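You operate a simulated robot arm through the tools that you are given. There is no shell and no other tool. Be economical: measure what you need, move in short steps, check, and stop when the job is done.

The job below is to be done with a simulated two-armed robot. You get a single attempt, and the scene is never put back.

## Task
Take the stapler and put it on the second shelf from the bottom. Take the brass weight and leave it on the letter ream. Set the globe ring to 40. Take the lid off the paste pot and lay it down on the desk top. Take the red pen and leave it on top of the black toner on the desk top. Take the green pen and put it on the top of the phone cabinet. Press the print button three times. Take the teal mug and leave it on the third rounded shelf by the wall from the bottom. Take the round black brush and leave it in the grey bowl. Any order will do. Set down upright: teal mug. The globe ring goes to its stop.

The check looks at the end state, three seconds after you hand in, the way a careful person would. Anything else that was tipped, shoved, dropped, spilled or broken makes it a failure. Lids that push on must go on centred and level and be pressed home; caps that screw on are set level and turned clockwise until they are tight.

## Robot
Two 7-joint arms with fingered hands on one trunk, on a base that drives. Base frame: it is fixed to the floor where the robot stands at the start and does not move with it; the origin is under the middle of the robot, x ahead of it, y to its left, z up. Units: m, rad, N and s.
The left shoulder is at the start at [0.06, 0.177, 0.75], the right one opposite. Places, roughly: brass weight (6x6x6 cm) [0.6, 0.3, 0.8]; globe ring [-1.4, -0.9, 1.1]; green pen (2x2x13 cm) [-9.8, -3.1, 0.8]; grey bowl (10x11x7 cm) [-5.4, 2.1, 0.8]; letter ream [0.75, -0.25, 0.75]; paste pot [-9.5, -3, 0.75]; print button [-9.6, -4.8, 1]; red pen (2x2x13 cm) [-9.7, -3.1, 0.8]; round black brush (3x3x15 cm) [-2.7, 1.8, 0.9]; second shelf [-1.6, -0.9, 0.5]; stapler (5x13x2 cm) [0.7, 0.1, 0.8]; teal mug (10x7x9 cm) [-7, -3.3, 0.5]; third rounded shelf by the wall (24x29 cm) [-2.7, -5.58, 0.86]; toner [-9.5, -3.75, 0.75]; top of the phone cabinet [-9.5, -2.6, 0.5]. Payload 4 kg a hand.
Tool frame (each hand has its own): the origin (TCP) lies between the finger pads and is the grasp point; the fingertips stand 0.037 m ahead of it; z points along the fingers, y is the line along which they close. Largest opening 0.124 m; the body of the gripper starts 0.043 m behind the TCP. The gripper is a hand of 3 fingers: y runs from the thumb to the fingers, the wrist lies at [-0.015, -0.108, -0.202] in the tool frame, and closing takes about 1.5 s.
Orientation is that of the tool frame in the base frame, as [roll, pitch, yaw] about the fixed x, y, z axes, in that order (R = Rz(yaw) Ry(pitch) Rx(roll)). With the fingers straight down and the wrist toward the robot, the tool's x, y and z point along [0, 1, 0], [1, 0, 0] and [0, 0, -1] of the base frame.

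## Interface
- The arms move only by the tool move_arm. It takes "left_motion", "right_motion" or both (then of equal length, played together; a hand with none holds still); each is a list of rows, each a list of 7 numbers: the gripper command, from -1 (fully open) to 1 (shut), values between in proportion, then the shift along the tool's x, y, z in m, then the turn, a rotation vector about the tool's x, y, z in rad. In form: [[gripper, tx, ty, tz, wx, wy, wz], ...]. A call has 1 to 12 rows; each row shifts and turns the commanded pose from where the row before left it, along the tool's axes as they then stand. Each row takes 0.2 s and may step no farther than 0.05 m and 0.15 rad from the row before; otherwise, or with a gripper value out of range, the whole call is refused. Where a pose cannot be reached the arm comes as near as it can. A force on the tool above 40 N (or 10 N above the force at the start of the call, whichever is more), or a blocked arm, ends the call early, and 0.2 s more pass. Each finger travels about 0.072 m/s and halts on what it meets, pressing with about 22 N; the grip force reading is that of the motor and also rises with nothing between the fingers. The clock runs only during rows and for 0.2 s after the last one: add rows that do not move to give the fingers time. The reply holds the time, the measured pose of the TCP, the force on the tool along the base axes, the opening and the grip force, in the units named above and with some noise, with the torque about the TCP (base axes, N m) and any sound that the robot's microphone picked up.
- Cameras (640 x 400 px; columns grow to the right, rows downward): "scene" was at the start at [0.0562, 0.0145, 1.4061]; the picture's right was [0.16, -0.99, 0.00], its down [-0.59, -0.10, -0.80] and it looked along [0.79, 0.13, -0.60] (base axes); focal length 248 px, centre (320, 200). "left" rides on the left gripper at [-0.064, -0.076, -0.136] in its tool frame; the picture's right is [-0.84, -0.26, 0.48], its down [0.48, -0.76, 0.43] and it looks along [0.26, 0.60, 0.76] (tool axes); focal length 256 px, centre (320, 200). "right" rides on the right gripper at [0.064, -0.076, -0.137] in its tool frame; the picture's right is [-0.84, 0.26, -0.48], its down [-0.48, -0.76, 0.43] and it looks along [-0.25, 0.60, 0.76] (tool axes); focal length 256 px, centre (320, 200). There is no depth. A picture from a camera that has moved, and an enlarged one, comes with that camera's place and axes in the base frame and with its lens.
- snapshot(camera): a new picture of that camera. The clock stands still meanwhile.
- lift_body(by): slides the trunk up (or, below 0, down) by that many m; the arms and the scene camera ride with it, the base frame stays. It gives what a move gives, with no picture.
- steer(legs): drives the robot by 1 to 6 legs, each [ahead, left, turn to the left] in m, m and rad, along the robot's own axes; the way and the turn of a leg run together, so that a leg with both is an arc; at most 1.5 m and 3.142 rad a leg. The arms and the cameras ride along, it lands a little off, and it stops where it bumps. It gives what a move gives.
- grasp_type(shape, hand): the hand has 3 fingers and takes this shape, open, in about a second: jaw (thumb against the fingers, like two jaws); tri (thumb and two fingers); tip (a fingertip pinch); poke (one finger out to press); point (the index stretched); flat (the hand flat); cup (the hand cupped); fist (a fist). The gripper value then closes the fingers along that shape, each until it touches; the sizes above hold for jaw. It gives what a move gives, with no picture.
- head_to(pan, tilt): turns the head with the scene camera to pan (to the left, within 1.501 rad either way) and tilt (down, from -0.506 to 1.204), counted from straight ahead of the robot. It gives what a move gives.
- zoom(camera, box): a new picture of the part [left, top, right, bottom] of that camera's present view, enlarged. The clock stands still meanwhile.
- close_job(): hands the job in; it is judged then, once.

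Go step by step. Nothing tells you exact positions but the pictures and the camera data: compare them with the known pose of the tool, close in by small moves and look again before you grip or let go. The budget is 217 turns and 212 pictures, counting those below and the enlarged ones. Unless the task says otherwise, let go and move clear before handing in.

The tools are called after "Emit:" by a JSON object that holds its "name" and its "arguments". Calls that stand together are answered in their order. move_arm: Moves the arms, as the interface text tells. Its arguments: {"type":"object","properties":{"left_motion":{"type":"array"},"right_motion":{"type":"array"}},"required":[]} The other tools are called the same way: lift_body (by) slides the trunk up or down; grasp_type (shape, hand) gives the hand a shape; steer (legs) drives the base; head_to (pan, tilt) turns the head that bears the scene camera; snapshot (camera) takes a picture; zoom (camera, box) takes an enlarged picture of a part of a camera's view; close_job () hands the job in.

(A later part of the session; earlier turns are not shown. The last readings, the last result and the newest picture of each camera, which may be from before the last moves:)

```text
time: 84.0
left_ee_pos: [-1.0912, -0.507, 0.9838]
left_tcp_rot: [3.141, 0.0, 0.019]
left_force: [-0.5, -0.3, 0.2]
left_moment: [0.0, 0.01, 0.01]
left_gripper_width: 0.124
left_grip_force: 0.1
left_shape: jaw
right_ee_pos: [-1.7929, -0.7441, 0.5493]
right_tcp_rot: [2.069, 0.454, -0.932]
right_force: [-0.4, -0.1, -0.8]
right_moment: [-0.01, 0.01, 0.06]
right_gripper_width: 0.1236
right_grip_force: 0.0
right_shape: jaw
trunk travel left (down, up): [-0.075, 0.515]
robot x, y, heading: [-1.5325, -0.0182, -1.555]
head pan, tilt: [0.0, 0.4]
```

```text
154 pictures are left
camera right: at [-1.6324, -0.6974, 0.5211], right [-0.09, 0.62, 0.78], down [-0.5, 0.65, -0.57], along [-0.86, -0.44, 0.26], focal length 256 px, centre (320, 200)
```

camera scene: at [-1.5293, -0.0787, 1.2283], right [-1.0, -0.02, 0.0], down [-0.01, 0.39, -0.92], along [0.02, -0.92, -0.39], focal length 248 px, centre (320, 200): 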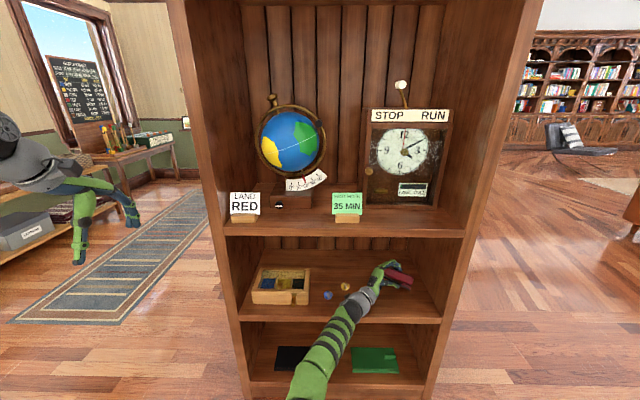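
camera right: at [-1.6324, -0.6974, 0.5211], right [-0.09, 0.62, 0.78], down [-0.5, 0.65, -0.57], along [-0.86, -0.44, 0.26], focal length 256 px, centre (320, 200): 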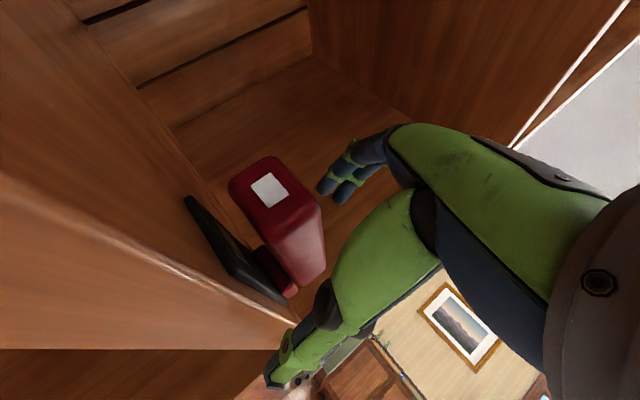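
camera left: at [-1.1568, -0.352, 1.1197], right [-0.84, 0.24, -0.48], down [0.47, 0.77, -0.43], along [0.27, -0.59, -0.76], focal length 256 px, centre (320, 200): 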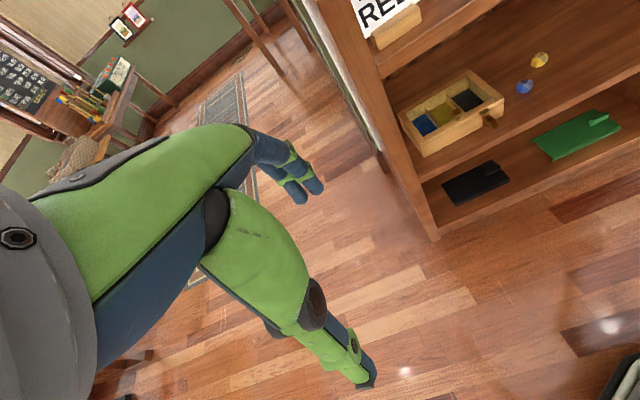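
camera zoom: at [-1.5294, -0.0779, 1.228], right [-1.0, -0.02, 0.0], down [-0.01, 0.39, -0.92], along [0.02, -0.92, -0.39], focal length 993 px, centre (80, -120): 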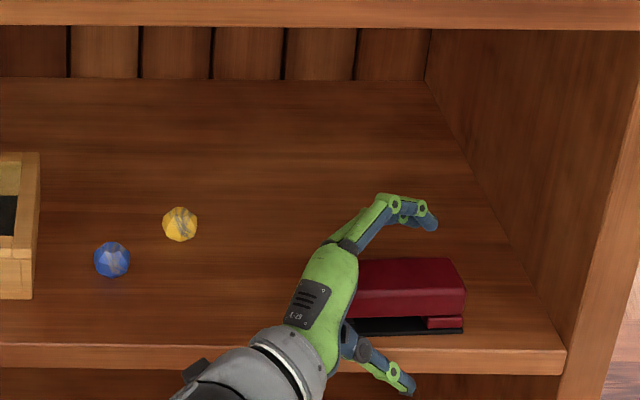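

The stapler now stands upright on its base on the second shelf. I'll lift the fingers clear and withdraw.

Emit:
{"name": "move_arm", "arguments": {"right_motion": [[-1, -0.011, 0.0198, -0.0106, 0, 0, 0], [-1, -0.011, 0.0198, -0.0106, 0, 0, 0], [-1, -0.011, 0.0198, -0.0106, 0, 0, 0], [-1, -0.029, -0.0236, -0.0142, 0, 0, 0], [-1, -0.029, -0.0236, -0.0142, 0, 0, 0], [-1, -0.029, -0.0236, -0.0142, 0, 0, 0], [-1, -0.029, -0.0236, -0.0142, 0, 0, 0], [-1, -0.029, -0.0236, -0.0142, 0, 0, 0], [-1, -0.029, -0.0236, -0.0142, 0, 0, 0], [-1, 0, 0, 0, 0, 0, 0]]}}

Emit:
{"name": "snapshot", "arguments": {"camera": "scene"}}

Emit:
{"name": "zoom", "arguments": {"camera": "scene", "box": [220, 90, 350, 230]}}

```text
time: 85.7
left_ee_pos: [-1.091, -0.5075, 0.9823]
left_tcp_rot: [-3.14, 0.001, 0.021]
left_force: [0.0, -0.3, -0.8]
left_moment: [0.01, 0.01, 0.01]
left_gripper_width: 0.1236
left_grip_force: 0.1
left_shape: jaw
right_ee_pos: [-1.8817, -0.5361, 0.5949]
right_tcp_rot: [2.106, 0.51, -1.1]
right_force: [0.7, 0.4, 0.2]
right_moment: [0.0, 0.01, 0.0]
right_gripper_width: 0.1239
right_grip_force: 0.1
right_shape: jaw
trunk travel left (down, up): [-0.075, 0.515]
robot x, y, heading: [-1.5334, -0.0137, -1.55]
head pan, tilt: [0.0, 0.4]
stopped in row 8 (right hand): the arm was blocked; the commanded pose is now the measured one
```

```text
153 pictures are left
camera scene: at [-1.5292, -0.078, 1.2283], right [-1.0, -0.02, 0.0], down [-0.01, 0.39, -0.92], along [0.02, -0.92, -0.39], focal length 248 px, centre (320, 200)
```

scene: 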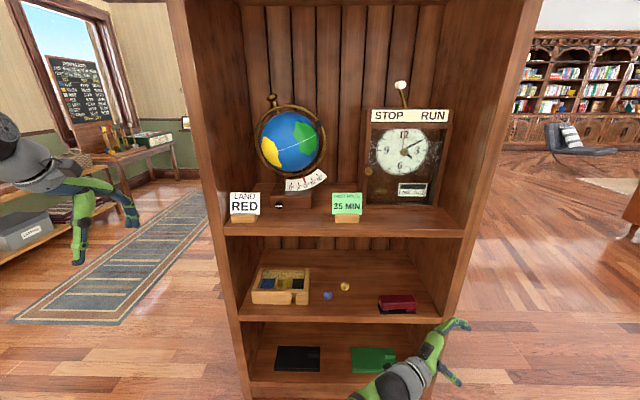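

```text
2.86 times, centred on (285, 160) of scene
camera zoom: at [-1.5292, -0.078, 1.2283], right [-1.0, -0.02, 0.0], down [-0.01, 0.39, -0.92], along [0.02, -0.92, -0.39], focal length 709 px, centre (420, 314)
```

zoom: 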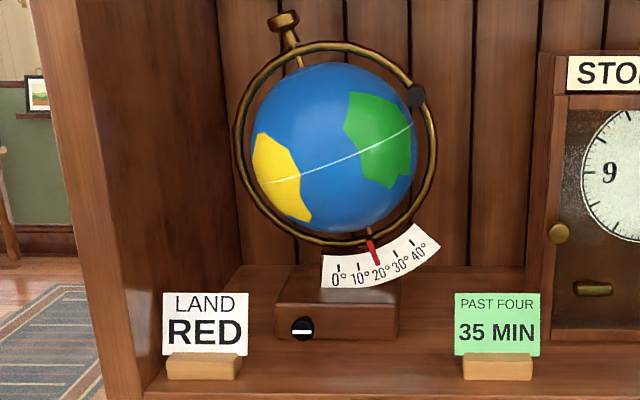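

The stapler is fine. The globe ring points at about 20; its brass handle on top (about [-1.357, -0.93, 1.216]) must swing left to reach 40. I'll raise the trunk and prepare the left hand with one finger out.

Emit:
{"name": "lift_body", "arguments": {"by": 0.3}}

Emit:
{"name": "grasp_type", "arguments": {"hand": "left", "shape": "poke"}}

Emit:
{"name": "move_arm", "arguments": {"left_motion": [[-1, 0, -0.03, 0, -0.143, 0, 0], [-1, 0, 0, 0, -0.143, 0, 0], [-1, 0, 0, 0, -0.143, 0, 0], [-1, 0, 0, 0, -0.143, 0, 0], [-1, 0, 0, 0, -0.143, 0, 0], [-1, 0, 0, 0, -0.143, 0, 0], [-1, 0, 0, 0, -0.143, 0, 0], [-1, 0, 0, 0, -0.143, 0, 0], [-1, 0, 0, 0, -0.143, 0, 0], [-1, 0, 0, 0, -0.143, 0, 0], [-1, 0, 0, 0, -0.143, 0, 0], [-1, 0, 0, 0, 0, 0, 0]], "right_motion": [[-1, 0, 0, -0.02, 0, 0, 0], [-1, 0, 0, -0.02, 0, 0, 0], [-1, 0, 0, -0.02, 0, 0, 0], [-1, 0, 0, 0, 0, 0, 0], [-1, 0, 0, 0, 0, 0, 0], [-1, 0, 0, 0, 0, 0, 0], [-1, 0, 0, 0, 0, 0, 0], [-1, 0, 0, 0, 0, 0, 0], [-1, 0, 0, 0, 0, 0, 0], [-1, 0, 0, 0, 0, 0, 0], [-1, 0, 0, 0, 0, 0, 0], [-1, 0, 0, 0, 0, 0, 0]]}}

Emit:
{"name": "snapshot", "arguments": {"camera": "left"}}

Emit:
{"name": "snapshot", "arguments": {"camera": "scene"}}

```text
time: 88.7
left_ee_pos: [-1.0894, -0.5081, 1.2835]
left_tcp_rot: [-3.141, -0.001, 0.019]
left_force: [-0.4, 0.0, -0.3]
left_moment: [0.01, -0.03, 0.01]
left_gripper_width: 0.1239
left_grip_force: 0.1
left_shape: jaw
right_ee_pos: [-1.8811, -0.5362, 0.8962]
right_tcp_rot: [2.105, 0.509, -1.1]
right_force: [0.6, -0.1, -0.5]
right_moment: [-0.01, -0.03, 0.01]
right_gripper_width: 0.124
right_grip_force: 0.0
right_shape: jaw
trunk travel left (down, up): [-0.375, 0.215]
robot x, y, heading: [-1.5296, -0.0143, -1.557]
head pan, tilt: [0.0, 0.4]
```

```text
time: 89.6
left_ee_pos: [-1.0895, -0.5067, 1.2836]
left_tcp_rot: [-3.14, -0.002, 0.02]
left_force: [0.1, 0.9, 0.2]
left_moment: [0.01, 0.02, 0.02]
left_gripper_width: 0.0
left_grip_force: 0.0
left_shape: poke
right_ee_pos: [-1.8816, -0.5366, 0.8961]
right_tcp_rot: [2.107, 0.509, -1.098]
right_force: [0.5, -0.1, 0.2]
right_moment: [-0.03, -0.03, 0.02]
right_gripper_width: 0.124
right_grip_force: 0.2
right_shape: jaw
trunk travel left (down, up): [-0.375, 0.215]
robot x, y, heading: [-1.5322, -0.0188, -1.55]
head pan, tilt: [0.0, 0.4]
```

```text
time: 92.4
left_ee_pos: [-1.0918, -0.4779, 1.2835]
left_tcp_rot: [1.569, -0.001, 0.02]
left_force: [0.0, -0.9, 0.6]
left_moment: [-0.02, -0.03, 0.0]
left_gripper_width: 0.0001
left_grip_force: 0.1
left_shape: poke
right_ee_pos: [-1.8588, -0.5175, 0.91]
right_tcp_rot: [2.131, 0.525, -1.161]
right_force: [0.2, -0.8, -0.2]
right_moment: [0.0, 0.01, -0.01]
right_gripper_width: 0.1239
right_grip_force: 0.0
right_shape: jaw
trunk travel left (down, up): [-0.375, 0.215]
robot x, y, heading: [-1.5304, -0.0162, -1.557]
head pan, tilt: [0.0, 0.4]
stopped in row 12 (right hand): the arm was blocked; the commanded pose is now the measured one
```

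```text
151 pictures are left
camera left: at [-1.1579, -0.3415, 1.2063], right [-0.83, -0.5, -0.26], down [0.49, -0.43, -0.76], along [0.27, -0.76, 0.6], focal length 256 px, centre (320, 200)
```

left: 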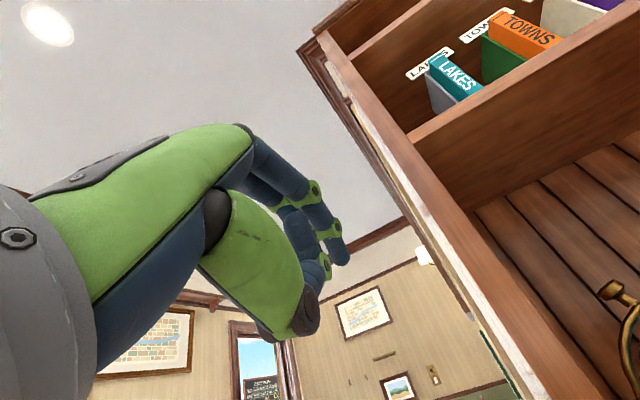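

```text
150 pictures are left
camera scene: at [-1.5294, -0.0778, 1.5283], right [-1.0, -0.02, 0.0], down [-0.01, 0.39, -0.92], along [0.02, -0.92, -0.39], focal length 248 px, centre (320, 200)
```

scene: 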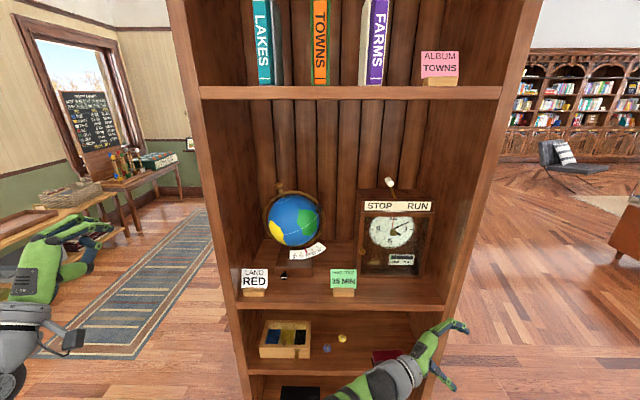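

The poke fingertip lies about 4 cm ahead of the TCP along z. Zooming in again on the globe from this height to triangulate the handle.

Emit:
{"name": "zoom", "arguments": {"camera": "scene", "box": [230, 160, 360, 300]}}

```text
2.86 times, centred on (295, 230) of scene
camera zoom: at [-1.5294, -0.0778, 1.5283], right [-1.0, -0.02, 0.0], down [-0.01, 0.39, -0.92], along [0.02, -0.92, -0.39], focal length 709 px, centre (391, 114)
```

zoom: 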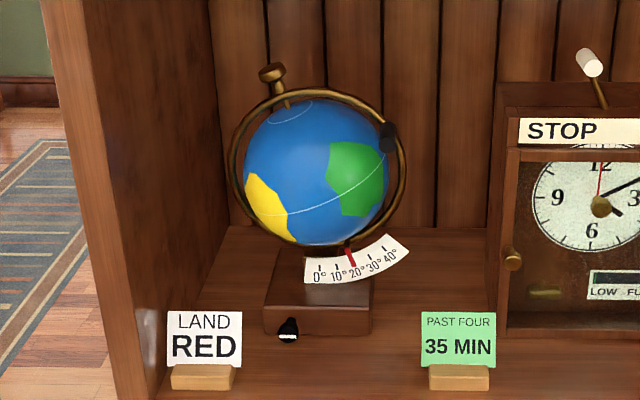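

Handle head at about (-1.352, -0.953, 1.216), ring centre (-1.409, 1.080). I'll tilt the finger 45° down, bring the hand in front of the globe and check.

Emit:
{"name": "move_arm", "arguments": {"left_motion": [[-1, -0.043, 0, 0, 0.131, 0, 0], [-1, -0.043, 0, 0, 0.131, 0, 0], [-1, -0.043, 0, 0, 0.131, 0, 0], [-1, -0.043, 0, 0, 0.131, 0, 0], [-1, -0.043, 0, 0, 0.131, 0, 0], [-1, -0.043, 0, 0, 0.131, 0, 0], [-1, -0.045, 0, 0, 0, 0, 0], [-1, 0, 0, 0, 0, 0, 0]]}}

Emit:
{"name": "move_arm", "arguments": {"left_motion": [[-1, 0, 0.033, 0.025, 0, 0, 0], [-1, 0, 0.033, 0.025, 0, 0, 0], [-1, 0, 0.033, 0.025, 0, 0, 0], [-1, 0, 0.033, 0.025, 0, 0, 0], [-1, 0, 0.033, 0.025, 0, 0, 0], [-1, 0, 0.033, 0.025, 0, 0, 0], [-1, 0, 0.033, 0.025, 0, 0, 0], [-1, 0, 0, 0, 0, 0, 0]]}}

Emit:
{"name": "snapshot", "arguments": {"camera": "scene"}}

Emit:
{"name": "snapshot", "arguments": {"camera": "left"}}

```text
time: 94.2
left_ee_pos: [-1.3953, -0.4822, 1.2821]
left_tcp_rot: [2.356, -0.001, 0.02]
left_force: [0.0, 1.5, -0.2]
left_moment: [-0.01, -0.02, 0.03]
left_gripper_width: 0.0
left_grip_force: 0.0
left_shape: poke
right_ee_pos: [-1.8585, -0.5175, 0.9117]
right_tcp_rot: [2.131, 0.525, -1.16]
right_force: [0.3, 0.2, -0.5]
right_moment: [-0.03, 0.0, 0.03]
right_gripper_width: 0.1239
right_grip_force: 0.0
right_shape: jaw
trunk travel left (down, up): [-0.375, 0.215]
robot x, y, heading: [-1.5273, -0.0168, -1.55]
head pan, tilt: [0.0, 0.4]
```

```text
time: 96.0
left_ee_pos: [-1.3879, -0.7688, 1.3203]
left_tcp_rot: [2.356, -0.001, 0.02]
left_force: [-0.5, -0.1, -0.6]
left_moment: [0.0, 0.01, -0.01]
left_gripper_width: 0.0
left_grip_force: 0.1
left_shape: poke
right_ee_pos: [-1.859, -0.5169, 0.9097]
right_tcp_rot: [2.131, 0.526, -1.16]
right_force: [-0.6, -0.2, 0.1]
right_moment: [0.03, -0.03, -0.02]
right_gripper_width: 0.1243
right_grip_force: 0.1
right_shape: jaw
trunk travel left (down, up): [-0.375, 0.215]
robot x, y, heading: [-1.5329, -0.0179, -1.554]
head pan, tilt: [0.0, 0.4]
```

```text
148 pictures are left
camera scene: at [-1.5295, -0.0781, 1.5283], right [-1.0, -0.02, 0.0], down [-0.01, 0.39, -0.92], along [0.02, -0.92, -0.39], focal length 248 px, centre (320, 200)
```

scene: 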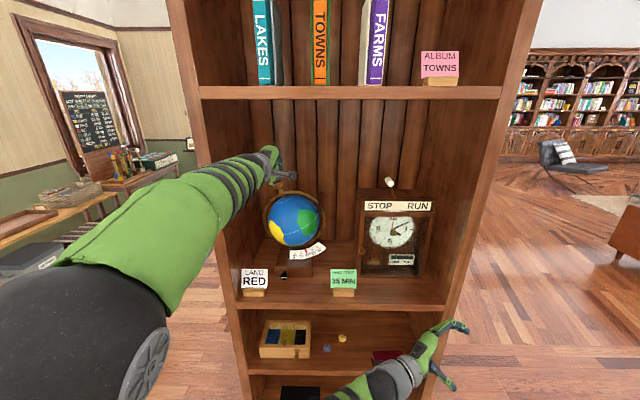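

```text
147 pictures are left
camera left: at [-1.4544, -0.6195, 1.3632], right [-0.83, -0.18, -0.52], down [0.48, 0.24, -0.84], along [0.27, -0.95, -0.12], focal length 256 px, centre (320, 200)
```

left: 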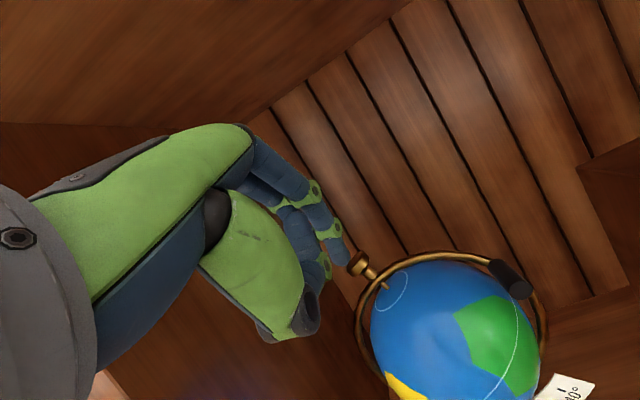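

Third view agrees with the handle at (-1.357, -0.953, 1.217). Moving the finger in to the right of the handle stem.

Emit:
{"name": "move_arm", "arguments": {"left_motion": [[-1, -0.0015, 0.0124, 0.0365, 0, 0, 0], [-1, -0.0015, 0.0124, 0.0365, 0, 0, 0], [-1, -0.0015, 0.0124, 0.0365, 0, 0, 0], [-1, -0.0015, 0.0124, 0.0365, 0, 0, 0], [-1, -0.0015, 0.0124, 0.0365, 0, 0, 0], [-1, 0, 0, 0, 0, 0, 0]]}}

Emit:
{"name": "snapshot", "arguments": {"camera": "left"}}

Emit:
{"name": "zoom", "arguments": {"camera": "scene", "box": [230, 140, 360, 280]}}

```text
time: 97.6
left_ee_pos: [-1.343, -0.8947, 1.3231]
left_tcp_rot: [2.283, 0.096, 0.052]
left_force: [-0.5, -0.4, -0.7]
left_moment: [-0.01, 0.05, -0.02]
left_gripper_width: 0.0
left_grip_force: 0.0
left_shape: poke
left hand out of reach, approached as far as the arm can: row 3, 5
right_ee_pos: [-1.8732, -0.5145, 0.8948]
right_tcp_rot: [2.119, 0.578, -1.191]
right_force: [-1.2, 0.0, 0.3]
right_moment: [0.0, 0.0, 0.01]
right_gripper_width: 0.1238
right_grip_force: 0.1
right_shape: jaw
trunk travel left (down, up): [-0.375, 0.215]
robot x, y, heading: [-1.5304, -0.014, -1.547]
head pan, tilt: [0.0, 0.4]
stopped in row 6 (left hand): the arm was blocked; the commanded pose is now the measured one
```

```text
146 pictures are left
camera left: at [-1.4098, -0.7443, 1.3612], right [-0.87, -0.24, -0.43], down [0.39, 0.19, -0.9], along [0.3, -0.95, -0.07], focal length 256 px, centre (320, 200)
```

left: 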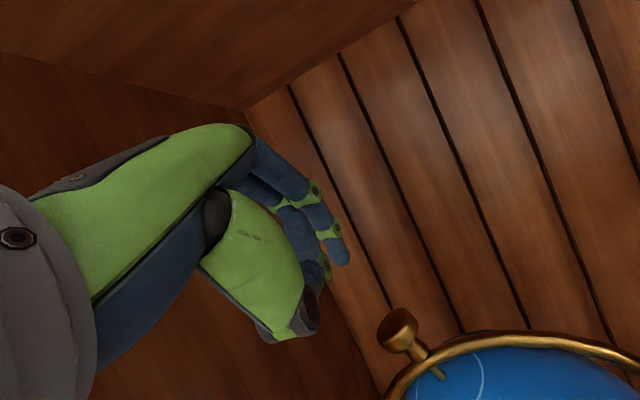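

```text
2.86 times, centred on (295, 210) of scene
camera zoom: at [-1.5291, -0.0779, 1.5283], right [-1.0, -0.02, 0.0], down [-0.01, 0.39, -0.92], along [0.02, -0.92, -0.39], focal length 709 px, centre (391, 171)
```

zoom: 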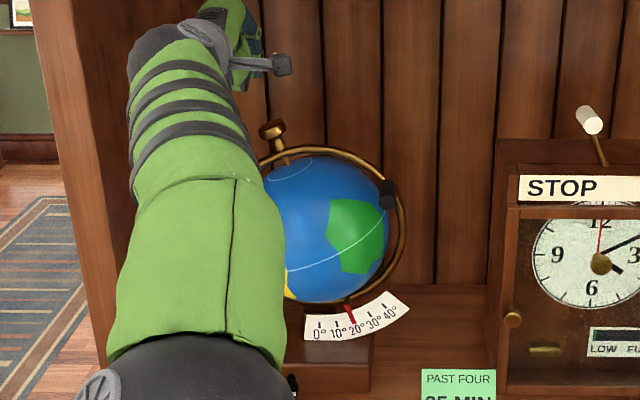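

The left arm is at its reach limit here. I'll pull both hands back a bit, re-pose the right one, and drive closer.

Emit:
{"name": "move_arm", "arguments": {"left_motion": [[-1, 0, -0.027, -0.027, 0, 0, 0], [-1, 0, -0.027, -0.027, 0, 0, 0], [-1, 0, -0.027, -0.027, 0, 0, 0], [-1, 0, -0.027, -0.027, 0, 0, 0], [-1, -0.02, 0, 0, 0, 0, 0], [-1, -0.02, 0, 0, 0, 0, 0], [-1, 0, 0, 0, 0, 0, 0], [-1, 0, 0, 0, 0, 0, 0], [-1, 0, 0, 0, 0, 0, 0], [-1, 0, 0, 0, 0, 0, 0]], "right_motion": [[-1, -0.039, -0.0305, -0.0025, 0, 0, 0], [-1, -0.039, -0.0305, -0.0025, 0, 0, 0], [-1, 0, 0, 0, 0.0906, 0, -0.0932], [-1, 0, 0, 0, 0.0906, 0, -0.0932], [-1, 0, 0, 0, 0.0906, 0, -0.0932], [-1, 0, 0, 0, 0.0906, 0, -0.0932], [-1, 0, 0, 0, 0.0906, 0, -0.0932], [-1, 0, 0, 0, 0.0906, 0, -0.0932], [-1, 0, 0, 0, 0.0906, 0, -0.0932], [-1, 0, 0, 0, 0, 0, 0]]}}

Emit:
{"name": "snapshot", "arguments": {"camera": "scene"}}

```text
time: 98.3
left_ee_pos: [-1.3465, -0.8269, 1.3127]
left_tcp_rot: [2.295, 0.091, 0.054]
left_force: [-0.3, -0.1, -0.2]
left_moment: [0.0, 0.02, -0.03]
left_gripper_width: 0.0
left_grip_force: 0.0
left_shape: poke
right_ee_pos: [-1.9242, -0.4005, 0.8621]
right_tcp_rot: [2.236, 0.607, -1.315]
right_force: [0.7, 1.0, -0.1]
right_moment: [0.0, -0.02, -0.01]
right_gripper_width: 0.1238
right_grip_force: 0.1
right_shape: jaw
right hand out of reach, approached as far as the arm can: row 2, 3
trunk travel left (down, up): [-0.375, 0.215]
robot x, y, heading: [-1.5323, -0.0184, -1.556]
head pan, tilt: [0.0, 0.4]
stopped in row 3 (right hand): the arm was blocked; the commanded pose is now the measured one
```

```text
144 pictures are left
camera scene: at [-1.5294, -0.0783, 1.5283], right [-1.0, -0.02, 0.0], down [-0.01, 0.39, -0.92], along [0.02, -0.92, -0.39], focal length 248 px, centre (320, 200)
```

scene: 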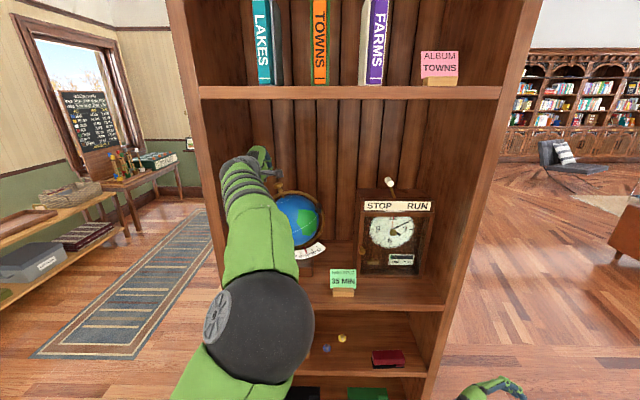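

The right hand is clear enough now. I'll pull the left back more, then drive in.

Emit:
{"name": "move_arm", "arguments": {"left_motion": [[-1, -0.01, -0.027, -0.027, 0, 0, 0], [-1, -0.01, -0.027, -0.027, 0, 0, 0], [-1, -0.01, -0.027, -0.027, 0, 0, 0], [-1, -0.01, -0.02, -0.02, 0, 0, 0], [-1, 0, 0, 0, 0, 0, 0]]}}

Emit:
{"name": "steer", "arguments": {"legs": [[0.13, 0.03, 0]]}}

Emit:
{"name": "snapshot", "arguments": {"camera": "scene"}}

```text
time: 99.5
left_ee_pos: [-1.3933, -0.687, 1.3065]
left_tcp_rot: [2.292, 0.091, 0.053]
left_force: [-0.3, 0.7, 0.0]
left_moment: [-0.05, -0.05, 0.0]
left_gripper_width: 0.0
left_grip_force: 0.1
left_shape: poke
right_ee_pos: [-1.9247, -0.3996, 0.8619]
right_tcp_rot: [2.236, 0.606, -1.313]
right_force: [0.2, -0.8, 0.7]
right_moment: [-0.01, -0.01, 0.04]
right_gripper_width: 0.1244
right_grip_force: 0.0
right_shape: jaw
trunk travel left (down, up): [-0.375, 0.215]
robot x, y, heading: [-1.5286, -0.0142, -1.553]
head pan, tilt: [0.0, 0.4]
```

```text
time: 100.8
left_ee_pos: [-1.3612, -0.8185, 1.3055]
left_tcp_rot: [2.294, 0.089, 0.056]
left_force: [1.0, 0.2, -0.3]
left_moment: [-0.02, 0.01, -0.02]
left_gripper_width: 0.0
left_grip_force: 0.1
left_shape: poke
right_ee_pos: [-1.8915, -0.5316, 0.8609]
right_tcp_rot: [2.235, 0.606, -1.315]
right_force: [-0.3, 0.4, -0.4]
right_moment: [0.02, 0.0, 0.0]
right_gripper_width: 0.124
right_grip_force: 0.1
right_shape: jaw
trunk travel left (down, up): [-0.375, 0.215]
robot x, y, heading: [-1.4955, -0.1458, -1.555]
head pan, tilt: [0.0, 0.4]
```

```text
143 pictures are left
camera scene: at [-1.4973, -0.209, 1.5282], right [-1.0, -0.02, 0.0], down [-0.01, 0.39, -0.92], along [0.02, -0.92, -0.39], focal length 248 px, centre (320, 200)
```

scene: 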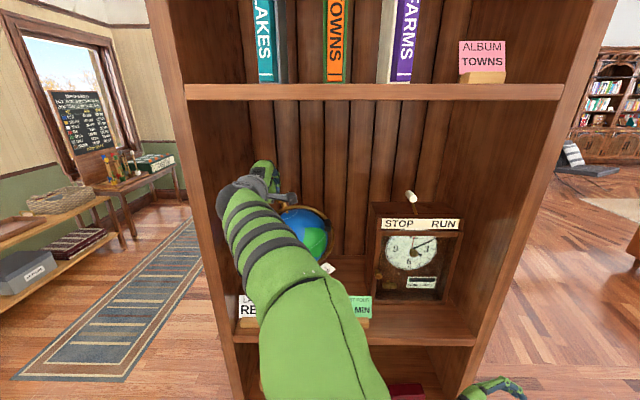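

Closer now. I move the finger right of the handle, then forward and down.

Emit:
{"name": "move_arm", "arguments": {"left_motion": [[-1, -0.0308, -0.0032, 0.0005, 0, 0, 0], [-1, 0, 0.0064, 0.0348, 0, 0, 0], [-1, 0, 0.0064, 0.0348, 0, 0, 0], [-1, 0, 0.0064, 0.0348, 0, 0, 0], [-1, 0, 0.0064, 0.0348, 0, 0, 0], [-1, 0, 0, 0, 0, 0, 0]]}}

Emit:
{"name": "snapshot", "arguments": {"camera": "left"}}

Emit:
{"name": "zoom", "arguments": {"camera": "scene", "box": [220, 140, 380, 300]}}

```text
time: 102.2
left_ee_pos: [-1.3974, -0.9382, 1.2343]
left_tcp_rot: [2.288, 0.093, 0.047]
left_force: [0.4, -0.2, -0.2]
left_moment: [-0.03, 0.03, 0.0]
left_gripper_width: 0.0
left_grip_force: 0.0
left_shape: poke
right_ee_pos: [-1.8991, -0.5254, 0.859]
right_tcp_rot: [2.23, 0.619, -1.338]
right_force: [-0.3, -0.3, -0.2]
right_moment: [0.04, 0.0, -0.01]
right_gripper_width: 0.1239
right_grip_force: 0.0
right_shape: jaw
trunk travel left (down, up): [-0.375, 0.215]
robot x, y, heading: [-1.4952, -0.1485, -1.555]
head pan, tilt: [0.0, 0.4]
```

```text
142 pictures are left
camera left: at [-1.4649, -0.7895, 1.2734], right [-0.87, -0.23, -0.43], down [0.39, 0.19, -0.9], along [0.29, -0.95, -0.07], focal length 256 px, centre (320, 200)
```

left: 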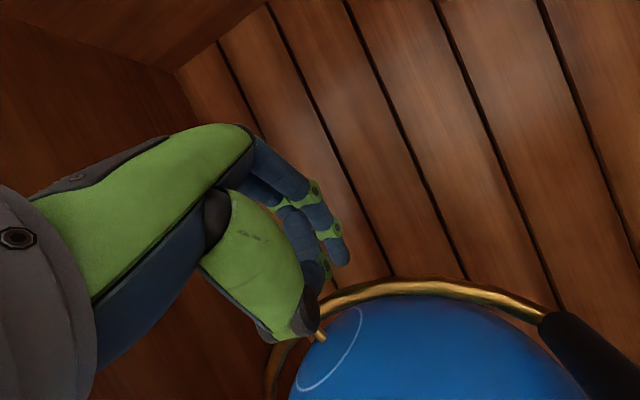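

```text
2.50 times, centred on (300, 220) of scene
camera zoom: at [-1.4975, -0.2085, 1.5283], right [-1.0, -0.02, 0.0], down [-0.01, 0.39, -0.92], along [0.02, -0.92, -0.39], focal length 621 px, centre (370, 150)
```

zoom: 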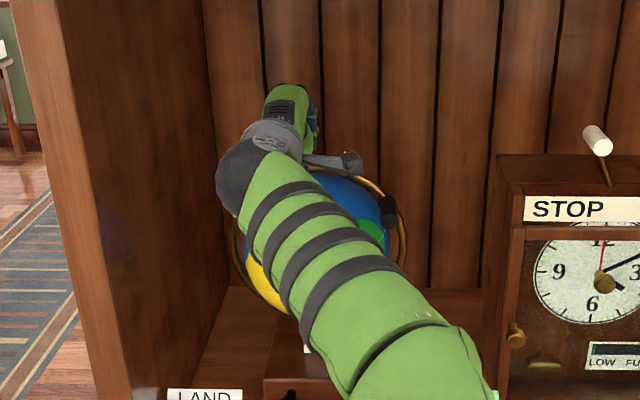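

The finger sits just above the ring, right of the handle. Pushing slowly to the left.

Emit:
{"name": "move_arm", "arguments": {"left_motion": [[-1, 0.0093, -0.0008, 0.0014, 0, 0, 0], [-1, 0.0093, -0.0008, 0.0014, 0, 0, 0], [-1, 0.0093, -0.0008, 0.0014, 0, 0, 0], [-1, 0.0093, -0.0008, 0.0014, 0, 0, 0], [-1, 0.0093, -0.0008, 0.0014, 0, 0, 0], [-1, 0.0093, -0.0008, 0.0014, 0, 0, 0], [-1, 0, 0, 0, 0, 0, 0]]}}

Emit:
{"name": "snapshot", "arguments": {"camera": "left"}}

```text
time: 103.8
left_ee_pos: [-1.3482, -0.9387, 1.2212]
left_tcp_rot: [2.289, 0.091, 0.04]
left_force: [-6.1, -4.1, -4.6]
left_moment: [0.04, 0.13, -0.14]
left_gripper_width: 0.0
left_grip_force: 0.2
left_shape: poke
right_ee_pos: [-1.9069, -0.5224, 0.8572]
right_tcp_rot: [2.225, 0.629, -1.359]
right_force: [-0.8, 0.7, 0.5]
right_moment: [-0.01, 0.0, -0.02]
right_gripper_width: 0.1241
right_grip_force: 0.1
right_shape: jaw
trunk travel left (down, up): [-0.375, 0.215]
robot x, y, heading: [-1.4988, -0.1464, -1.552]
head pan, tilt: [0.0, 0.4]
```

```text
140 pictures are left
camera left: at [-1.4144, -0.7879, 1.2591], right [-0.87, -0.23, -0.43], down [0.4, 0.19, -0.9], along [0.29, -0.95, -0.07], focal length 256 px, centre (320, 200)
```

left: 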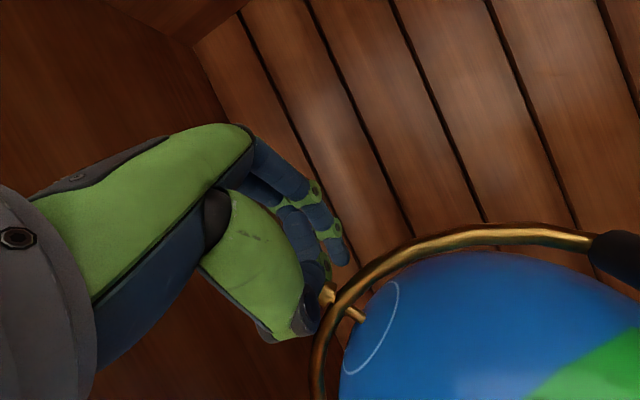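

Contact with about 6 N; the ring is being pushed. Continuing along the arc.

Emit:
{"name": "move_arm", "arguments": {"left_motion": [[-1, 0.0076, -0.0022, 0.0025, 0, 0, 0], [-1, 0.0076, -0.0022, 0.0025, 0, 0, 0], [-1, 0.0076, -0.0022, 0.0025, 0, 0, 0], [-1, 0, 0, 0, 0, 0, 0]]}}

Emit:
{"name": "snapshot", "arguments": {"camera": "left"}}

Emit:
{"name": "snapshot", "arguments": {"camera": "scene"}}

```text
time: 104.8
left_ee_pos: [-1.3261, -0.9391, 1.2105]
left_tcp_rot: [2.289, 0.092, 0.039]
left_force: [-8.8, -4.9, -8.2]
left_moment: [0.06, 0.24, -0.19]
left_gripper_width: 0.0
left_grip_force: 0.0
left_shape: poke
right_ee_pos: [-1.91, -0.5206, 0.8563]
right_tcp_rot: [2.218, 0.635, -1.371]
right_force: [0.5, 0.6, -0.8]
right_moment: [0.01, 0.0, 0.02]
right_gripper_width: 0.124
right_grip_force: 0.1
right_shape: jaw
trunk travel left (down, up): [-0.375, 0.215]
robot x, y, heading: [-1.4966, -0.1429, -1.557]
head pan, tilt: [0.0, 0.4]
```

```text
139 pictures are left
camera left: at [-1.3929, -0.7886, 1.2472], right [-0.87, -0.23, -0.43], down [0.4, 0.19, -0.9], along [0.29, -0.95, -0.07], focal length 256 px, centre (320, 200)
```

left: 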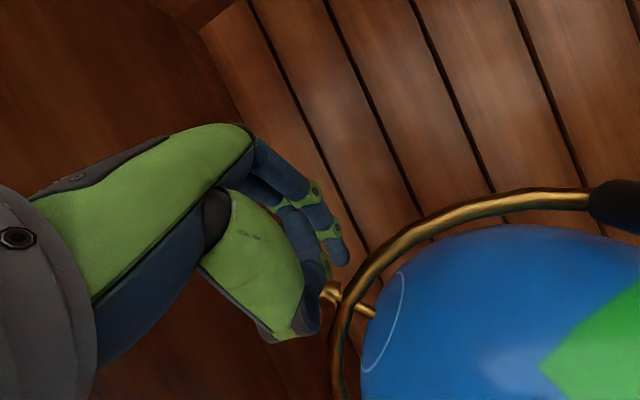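

```text
138 pictures are left
camera scene: at [-1.4984, -0.2097, 1.5282], right [-1.0, -0.02, 0.0], down [-0.01, 0.39, -0.92], along [0.02, -0.92, -0.39], focal length 248 px, centre (320, 200)
```

scene: 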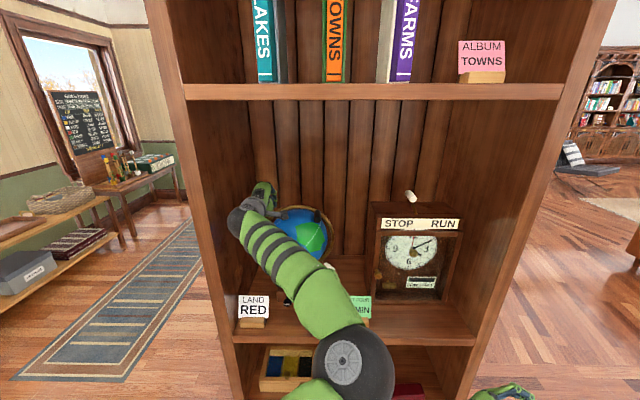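

Pushing a bit further while watching the force.

Emit:
{"name": "move_arm", "arguments": {"left_motion": [[-1, 0.006, -0.0025, 0.0025, 0, 0, 0], [-1, 0.006, -0.0025, 0.0025, 0, 0, 0], [-1, 0, 0, 0, 0, 0, 0]]}}

Emit:
{"name": "zoom", "arguments": {"camera": "scene", "box": [240, 190, 360, 300]}}

```text
time: 105.6
left_ee_pos: [-1.3211, -0.9385, 1.2061]
left_tcp_rot: [2.285, 0.09, 0.032]
left_force: [-24.2, -6.3, 6.3]
left_moment: [-0.07, 0.22, -0.14]
left_gripper_width: 0.0001
left_grip_force: 0.0
left_shape: poke
right_ee_pos: [-1.9142, -0.5195, 0.856]
right_tcp_rot: [2.218, 0.637, -1.376]
right_force: [0.3, -0.1, 0.3]
right_moment: [0.03, -0.02, 0.02]
right_gripper_width: 0.1241
right_grip_force: 0.0
right_shape: jaw
trunk travel left (down, up): [-0.375, 0.215]
robot x, y, heading: [-1.5021, -0.1473, -1.556]
head pan, tilt: [0.0, 0.4]
```

```text
3.64 times, centred on (300, 245) of scene
camera zoom: at [-1.5009, -0.2088, 1.5284], right [-1.0, -0.02, 0.0], down [0.0, 0.39, -0.92], along [0.02, -0.92, -0.39], focal length 903 px, centre (393, 36)
```

zoom: 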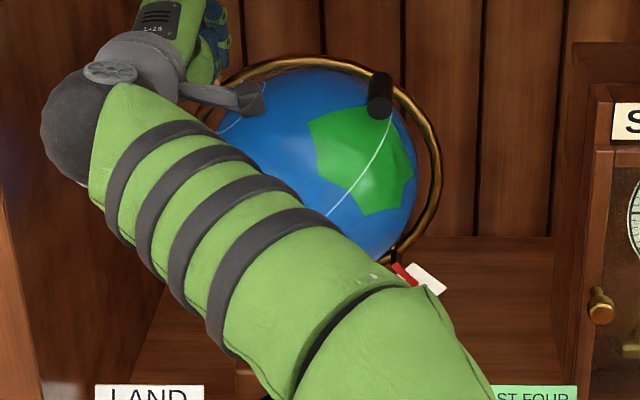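

Force jumped to 24 N, so the ring is at its stop. Withdrawing the finger the way it came.

Emit:
{"name": "move_arm", "arguments": {"left_motion": [[-1, -0.013, 0.0025, -0.003, 0, 0, 0], [-1, -0.013, 0.0025, -0.003, 0, 0, 0], [-1, 0, -0.0064, -0.0348, 0, 0, 0], [-1, 0, -0.0064, -0.0348, 0, 0, 0], [-1, 0, -0.0064, -0.0348, 0, 0, 0], [-1, 0, -0.0064, -0.0348, 0, 0, 0], [-1, 0, -0.027, -0.03, 0, 0, 0], [-1, 0, -0.027, -0.03, 0, 0, 0], [-1, 0, -0.027, -0.03, 0, 0, 0], [-1, 0, 0, 0, 0, 0, 0]]}}

Emit:
{"name": "steer", "arguments": {"legs": [[-0.35, 0, 0]]}}

Emit:
{"name": "zoom", "arguments": {"camera": "scene", "box": [220, 130, 420, 330]}}

```text
time: 108.0
left_ee_pos: [-1.2952, -0.71, 1.265]
left_tcp_rot: [2.324, 0.084, 0.138]
left_force: [0.5, -0.6, -0.3]
left_moment: [0.01, 0.03, 0.0]
left_gripper_width: 0.0001
left_grip_force: 0.1
left_shape: poke
right_ee_pos: [-1.892, -0.5304, 0.8623]
right_tcp_rot: [2.235, 0.607, -1.315]
right_force: [-0.2, 0.3, 0.5]
right_moment: [0.0, -0.02, 0.0]
right_gripper_width: 0.1239
right_grip_force: 0.0
right_shape: jaw
trunk travel left (down, up): [-0.375, 0.215]
robot x, y, heading: [-1.4984, -0.1431, -1.555]
head pan, tilt: [0.0, 0.4]
stopped in row 10 (left hand): the arm was blocked; the commanded pose is now the measured one
```

```text
time: 110.2
left_ee_pos: [-1.2992, -0.3555, 1.266]
left_tcp_rot: [2.322, 0.084, 0.144]
left_force: [-0.1, -0.2, 0.3]
left_moment: [-0.02, 0.0, -0.01]
left_gripper_width: 0.0001
left_grip_force: 0.1
left_shape: poke
right_ee_pos: [-1.8975, -0.1797, 0.861]
right_tcp_rot: [2.236, 0.606, -1.309]
right_force: [0.2, 0.4, 0.4]
right_moment: [-0.02, 0.05, 0.02]
right_gripper_width: 0.1241
right_grip_force: 0.0
right_shape: jaw
trunk travel left (down, up): [-0.375, 0.215]
robot x, y, heading: [-1.5051, 0.2105, -1.549]
head pan, tilt: [0.0, 0.4]
```

```text
2.00 times, centred on (320, 230) of scene
camera zoom: at [-1.5039, 0.1448, 1.5283], right [-1.0, -0.02, 0.0], down [-0.01, 0.39, -0.92], along [0.02, -0.92, -0.39], focal length 496 px, centre (320, 140)
```

zoom: 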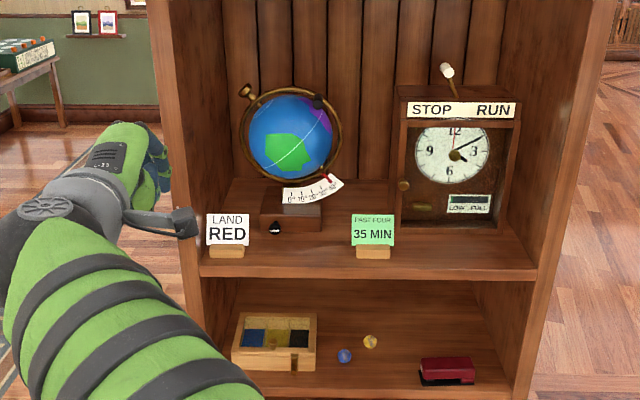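

The ring points at 40, but the globe itself seems to have spun (green now faces front), likely rubbed by my thumb. I'll gently turn it back with a fingertip; first I approach with the finger horizontal.

Emit:
{"name": "steer", "arguments": {"legs": [[0.27, 0, 0]]}}

Emit:
{"name": "move_arm", "arguments": {"left_motion": [[-1, -0.015, 0, 0, -0.15, 0, 0], [-1, -0.015, 0, 0, -0.15, 0, 0], [-1, -0.015, 0, 0, -0.15, 0, 0], [-1, -0.015, 0, 0, -0.15, 0, 0], [-1, -0.013, 0, 0, -0.15, 0, 0], [-1, 0, -0.04, 0, 0, 0, 0], [-1, 0, -0.04, 0, 0, 0, 0], [-1, 0, -0.04, 0, 0, 0, 0], [-1, 0, -0.04, 0, 0, 0, 0], [-1, 0, -0.04, 0, 0, 0, 0], [-1, 0, 0, 0, 0, 0, 0]]}}

Emit:
{"name": "snapshot", "arguments": {"camera": "left"}}

Emit:
{"name": "snapshot", "arguments": {"camera": "scene"}}

```text
time: 112.2
left_ee_pos: [-1.2931, -0.6275, 1.266]
left_tcp_rot: [2.323, 0.085, 0.147]
left_force: [-0.3, 0.3, 0.3]
left_moment: [-0.01, 0.02, 0.0]
left_gripper_width: 0.0
left_grip_force: 0.1
left_shape: poke
right_ee_pos: [-1.8904, -0.4535, 0.8616]
right_tcp_rot: [2.236, 0.605, -1.307]
right_force: [0.6, -0.2, -0.3]
right_moment: [0.0, -0.02, 0.02]
right_gripper_width: 0.1238
right_grip_force: 0.0
right_shape: jaw
trunk travel left (down, up): [-0.375, 0.215]
robot x, y, heading: [-1.4988, -0.0665, -1.548]
head pan, tilt: [0.0, 0.4]
```

```text
time: 114.6
left_ee_pos: [-1.2832, -0.5474, 1.279]
left_tcp_rot: [1.812, 0.079, 0.135]
left_force: [0.4, 0.0, 0.2]
left_moment: [0.01, 0.01, -0.02]
left_gripper_width: 0.0001
left_grip_force: 0.1
left_shape: poke
left hand out of reach, approached as far as the arm can: row 3, 4, 5, 6, 7, 8, 9, 10
right_ee_pos: [-1.8899, -0.4529, 0.8613]
right_tcp_rot: [2.237, 0.605, -1.305]
right_force: [-0.1, 0.5, 0.4]
right_moment: [-0.04, 0.01, -0.02]
right_gripper_width: 0.124
right_grip_force: 0.0
right_shape: jaw
trunk travel left (down, up): [-0.375, 0.215]
robot x, y, heading: [-1.4993, -0.0663, -1.546]
head pan, tilt: [0.0, 0.4]
```

```text
135 pictures are left
camera left: at [-1.3695, -0.4072, 1.2424], right [-0.8, -0.52, -0.3], down [0.44, -0.18, -0.88], along [0.4, -0.83, 0.38], focal length 256 px, centre (320, 200)
```

left: 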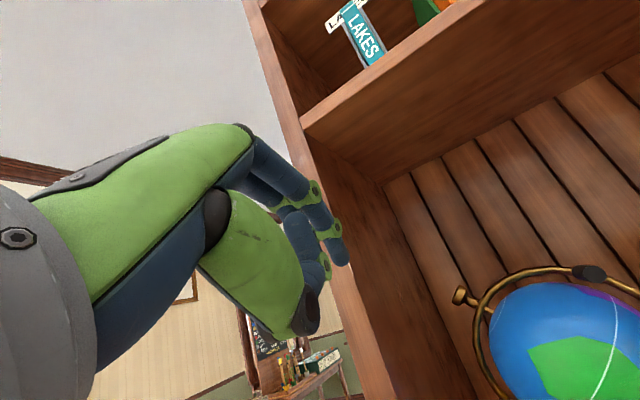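

```text
134 pictures are left
camera scene: at [-1.4977, -0.1282, 1.5283], right [-1.0, -0.02, 0.0], down [-0.01, 0.39, -0.92], along [0.02, -0.92, -0.39], focal length 248 px, centre (320, 200)
```

scene: 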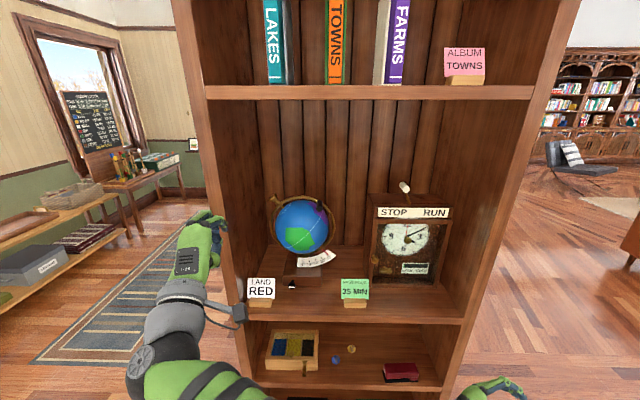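

The arm is near its limits here, so I'll lower the trunk by 0.2 and move sideways in front of the globe.

Emit:
{"name": "lift_body", "arguments": {"by": -0.2}}

Emit:
{"name": "move_arm", "arguments": {"left_motion": [[-1, -0.03, 0, 0.02, 0, 0, 0], [-1, -0.03, 0, 0.02, 0, 0, 0], [-1, -0.03, 0, 0.02, 0, 0, 0], [-1, 0, 0, 0.02, 0, 0, 0], [-1, 0, 0, 0, 0, 0, 0]]}}

Emit:
{"name": "snapshot", "arguments": {"camera": "left"}}

Emit:
{"name": "snapshot", "arguments": {"camera": "scene"}}

```text
time: 116.7
left_ee_pos: [-1.2851, -0.5482, 1.0794]
left_tcp_rot: [1.811, 0.078, 0.135]
left_force: [0.2, -0.1, 0.0]
left_moment: [0.01, 0.02, -0.02]
left_gripper_width: 0.0001
left_grip_force: 0.1
left_shape: poke
right_ee_pos: [-1.8889, -0.4529, 0.661]
right_tcp_rot: [2.236, 0.606, -1.306]
right_force: [-0.5, 0.8, 0.2]
right_moment: [-0.02, -0.02, -0.03]
right_gripper_width: 0.1238
right_grip_force: 0.0
right_shape: jaw
trunk travel left (down, up): [-0.175, 0.415]
robot x, y, heading: [-1.4978, -0.0645, -1.543]
head pan, tilt: [0.0, 0.4]
```

```text
time: 117.9
left_ee_pos: [-1.3279, -0.6129, 1.1299]
left_tcp_rot: [1.82, 0.079, 0.13]
left_force: [0.2, 0.4, -0.3]
left_moment: [0.05, 0.02, -0.02]
left_gripper_width: 0.0
left_grip_force: 0.1
left_shape: poke
left hand out of reach, approached as far as the arm can: row 1, 2, 3, 4
right_ee_pos: [-1.8904, -0.4529, 0.6622]
right_tcp_rot: [2.237, 0.607, -1.307]
right_force: [0.3, 0.0, 0.0]
right_moment: [0.02, -0.01, 0.02]
right_gripper_width: 0.124
right_grip_force: 0.1
right_shape: jaw
trunk travel left (down, up): [-0.175, 0.415]
robot x, y, heading: [-1.4995, -0.0699, -1.551]
head pan, tilt: [0.0, 0.4]
```

```text
133 pictures are left
camera left: at [-1.4148, -0.4715, 1.0943], right [-0.8, -0.51, -0.3], down [0.44, -0.18, -0.88], along [0.4, -0.84, 0.37], focal length 256 px, centre (320, 200)
```

left: 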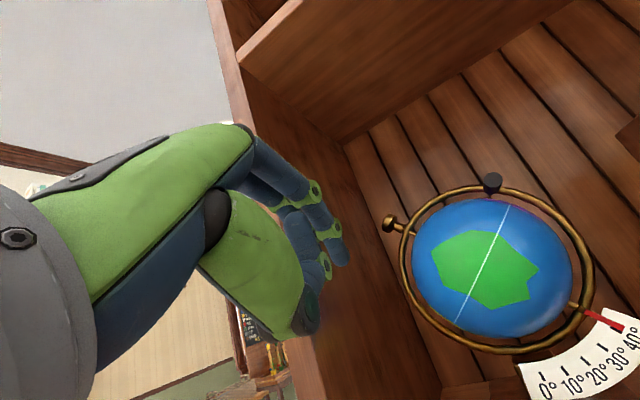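

```text
132 pictures are left
camera scene: at [-1.4977, -0.1284, 1.3283], right [-1.0, -0.02, 0.0], down [-0.01, 0.39, -0.92], along [0.02, -0.92, -0.39], focal length 248 px, centre (320, 200)
```

scene: 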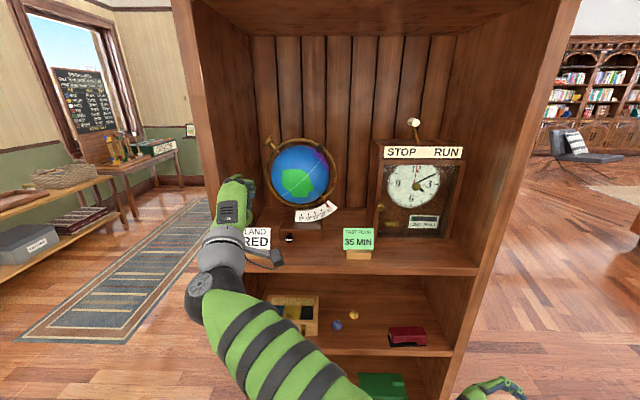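

The pointer clearly reads 40 at the stop. I'm tilting the hand back to an easier angle to regain reach before touching the globe.

Emit:
{"name": "move_arm", "arguments": {"left_motion": [[-1, 0, 0.03, 0, 0.12, 0, 0], [-1, 0, 0.03, 0, 0.12, 0, 0], [-1, 0, 0.03, 0, 0.12, 0, 0], [-1, 0, 0.03, 0, 0.12, 0, 0], [-1, 0, 0.03, 0, 0.12, 0, 0], [-1, 0, 0, 0, 0, 0, 0]]}}

```text
time: 118.8
left_ee_pos: [-1.3664, -0.6531, 1.1943]
left_tcp_rot: [2.105, -0.118, 0.247]
left_force: [0.1, -0.4, 0.0]
left_moment: [0.04, 0.01, -0.06]
left_gripper_width: 0.0
left_grip_force: 0.1
left_shape: poke
right_ee_pos: [-1.8905, -0.4538, 0.6612]
right_tcp_rot: [2.237, 0.606, -1.307]
right_force: [0.7, -0.8, -0.3]
right_moment: [0.03, 0.01, 0.02]
right_gripper_width: 0.1239
right_grip_force: 0.0
right_shape: jaw
trunk travel left (down, up): [-0.175, 0.415]
robot x, y, heading: [-1.5019, -0.0659, -1.546]
head pan, tilt: [0.0, 0.4]
stopped in row 4 (left hand): the arm was blocked; the commanded pose is now the measured one
```

Emit:
{"name": "move_arm", "arguments": {"left_motion": [[-1, -0.0116, -0.0088, 0.03, 0, 0, 0], [-1, -0.0116, -0.0088, 0.03, 0, 0, 0], [-1, -0.0116, -0.0088, 0.03, 0, 0, 0], [-1, -0.0116, -0.0088, 0.03, 0, 0, 0], [-1, -0.0116, -0.0088, 0.03, 0, 0, 0], [-1, 0, 0, 0, 0, 0, 0]]}}

Emit:
{"name": "snapshot", "arguments": {"camera": "left"}}

```text
time: 120.2
left_ee_pos: [-1.3838, -0.7678, 1.0743]
left_tcp_rot: [2.108, -0.119, 0.248]
left_force: [-0.5, 0.3, -0.4]
left_moment: [0.04, -0.01, 0.0]
left_gripper_width: 0.0002
left_grip_force: 0.0
left_shape: poke
right_ee_pos: [-1.8901, -0.4529, 0.6616]
right_tcp_rot: [2.236, 0.605, -1.307]
right_force: [0.1, 0.4, 0.3]
right_moment: [0.0, 0.04, -0.03]
right_gripper_width: 0.1241
right_grip_force: 0.1
right_shape: jaw
trunk travel left (down, up): [-0.175, 0.415]
robot x, y, heading: [-1.4992, -0.0708, -1.545]
head pan, tilt: [0.0, 0.4]
```

```text
131 pictures are left
camera left: at [-1.4837, -0.6319, 1.0702], right [-0.68, -0.46, -0.56], down [0.56, 0.16, -0.81], along [0.46, -0.87, 0.15], focal length 256 px, centre (320, 200)
```

left: 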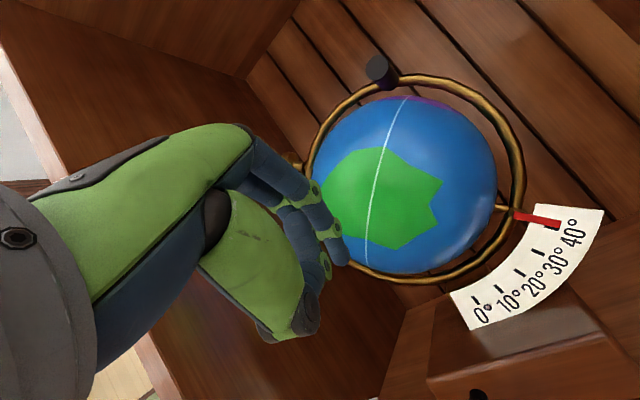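

Good reach now. Advancing to touch the globe's front at the lower left end of its equator.

Emit:
{"name": "move_arm", "arguments": {"left_motion": [[-1, -0.0065, 0.014, 0.0221, 0, 0, 0], [-1, -0.006, 0.013, 0.0205, 0, 0, 0], [-1, -0.001, 0.0021, 0.0033, 0, 0, 0], [-1, -0.0005, 0.001, 0.0016, 0, 0, 0], [-1, 0, 0, 0, 0, 0, 0]]}}

Emit:
{"name": "zoom", "arguments": {"camera": "left", "box": [220, 40, 540, 300]}}

```text
time: 121.4
left_ee_pos: [-1.3833, -0.8215, 1.076]
left_tcp_rot: [2.104, -0.114, 0.243]
left_force: [10.0, 25.0, 1.6]
left_moment: [-0.1, 0.03, 0.36]
left_gripper_width: 0.0
left_grip_force: 0.1
left_shape: poke
right_ee_pos: [-1.8934, -0.4491, 0.662]
right_tcp_rot: [2.23, 0.609, -1.321]
right_force: [0.2, 0.7, -0.7]
right_moment: [-0.02, -0.02, 0.0]
right_gripper_width: 0.1239
right_grip_force: 0.0
right_shape: jaw
trunk travel left (down, up): [-0.175, 0.415]
robot x, y, heading: [-1.4982, -0.0654, -1.547]
head pan, tilt: [0.0, 0.4]
```

```text
1.54 times, centred on (380, 170) of left
camera zoom: at [-1.4831, -0.6865, 1.072], right [-0.68, -0.47, -0.56], down [0.56, 0.15, -0.81], along [0.47, -0.87, 0.16], focal length 394 px, centre (228, 246)
```

zoom: 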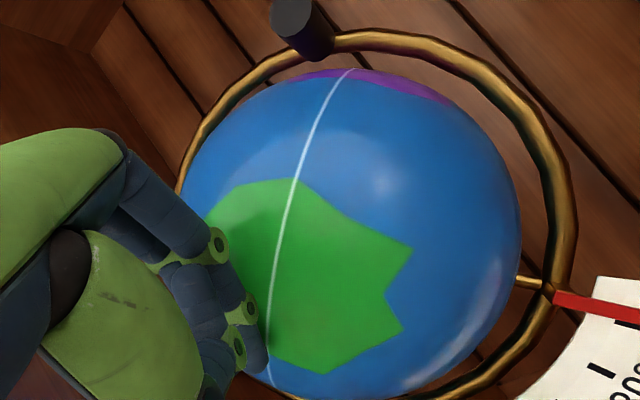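

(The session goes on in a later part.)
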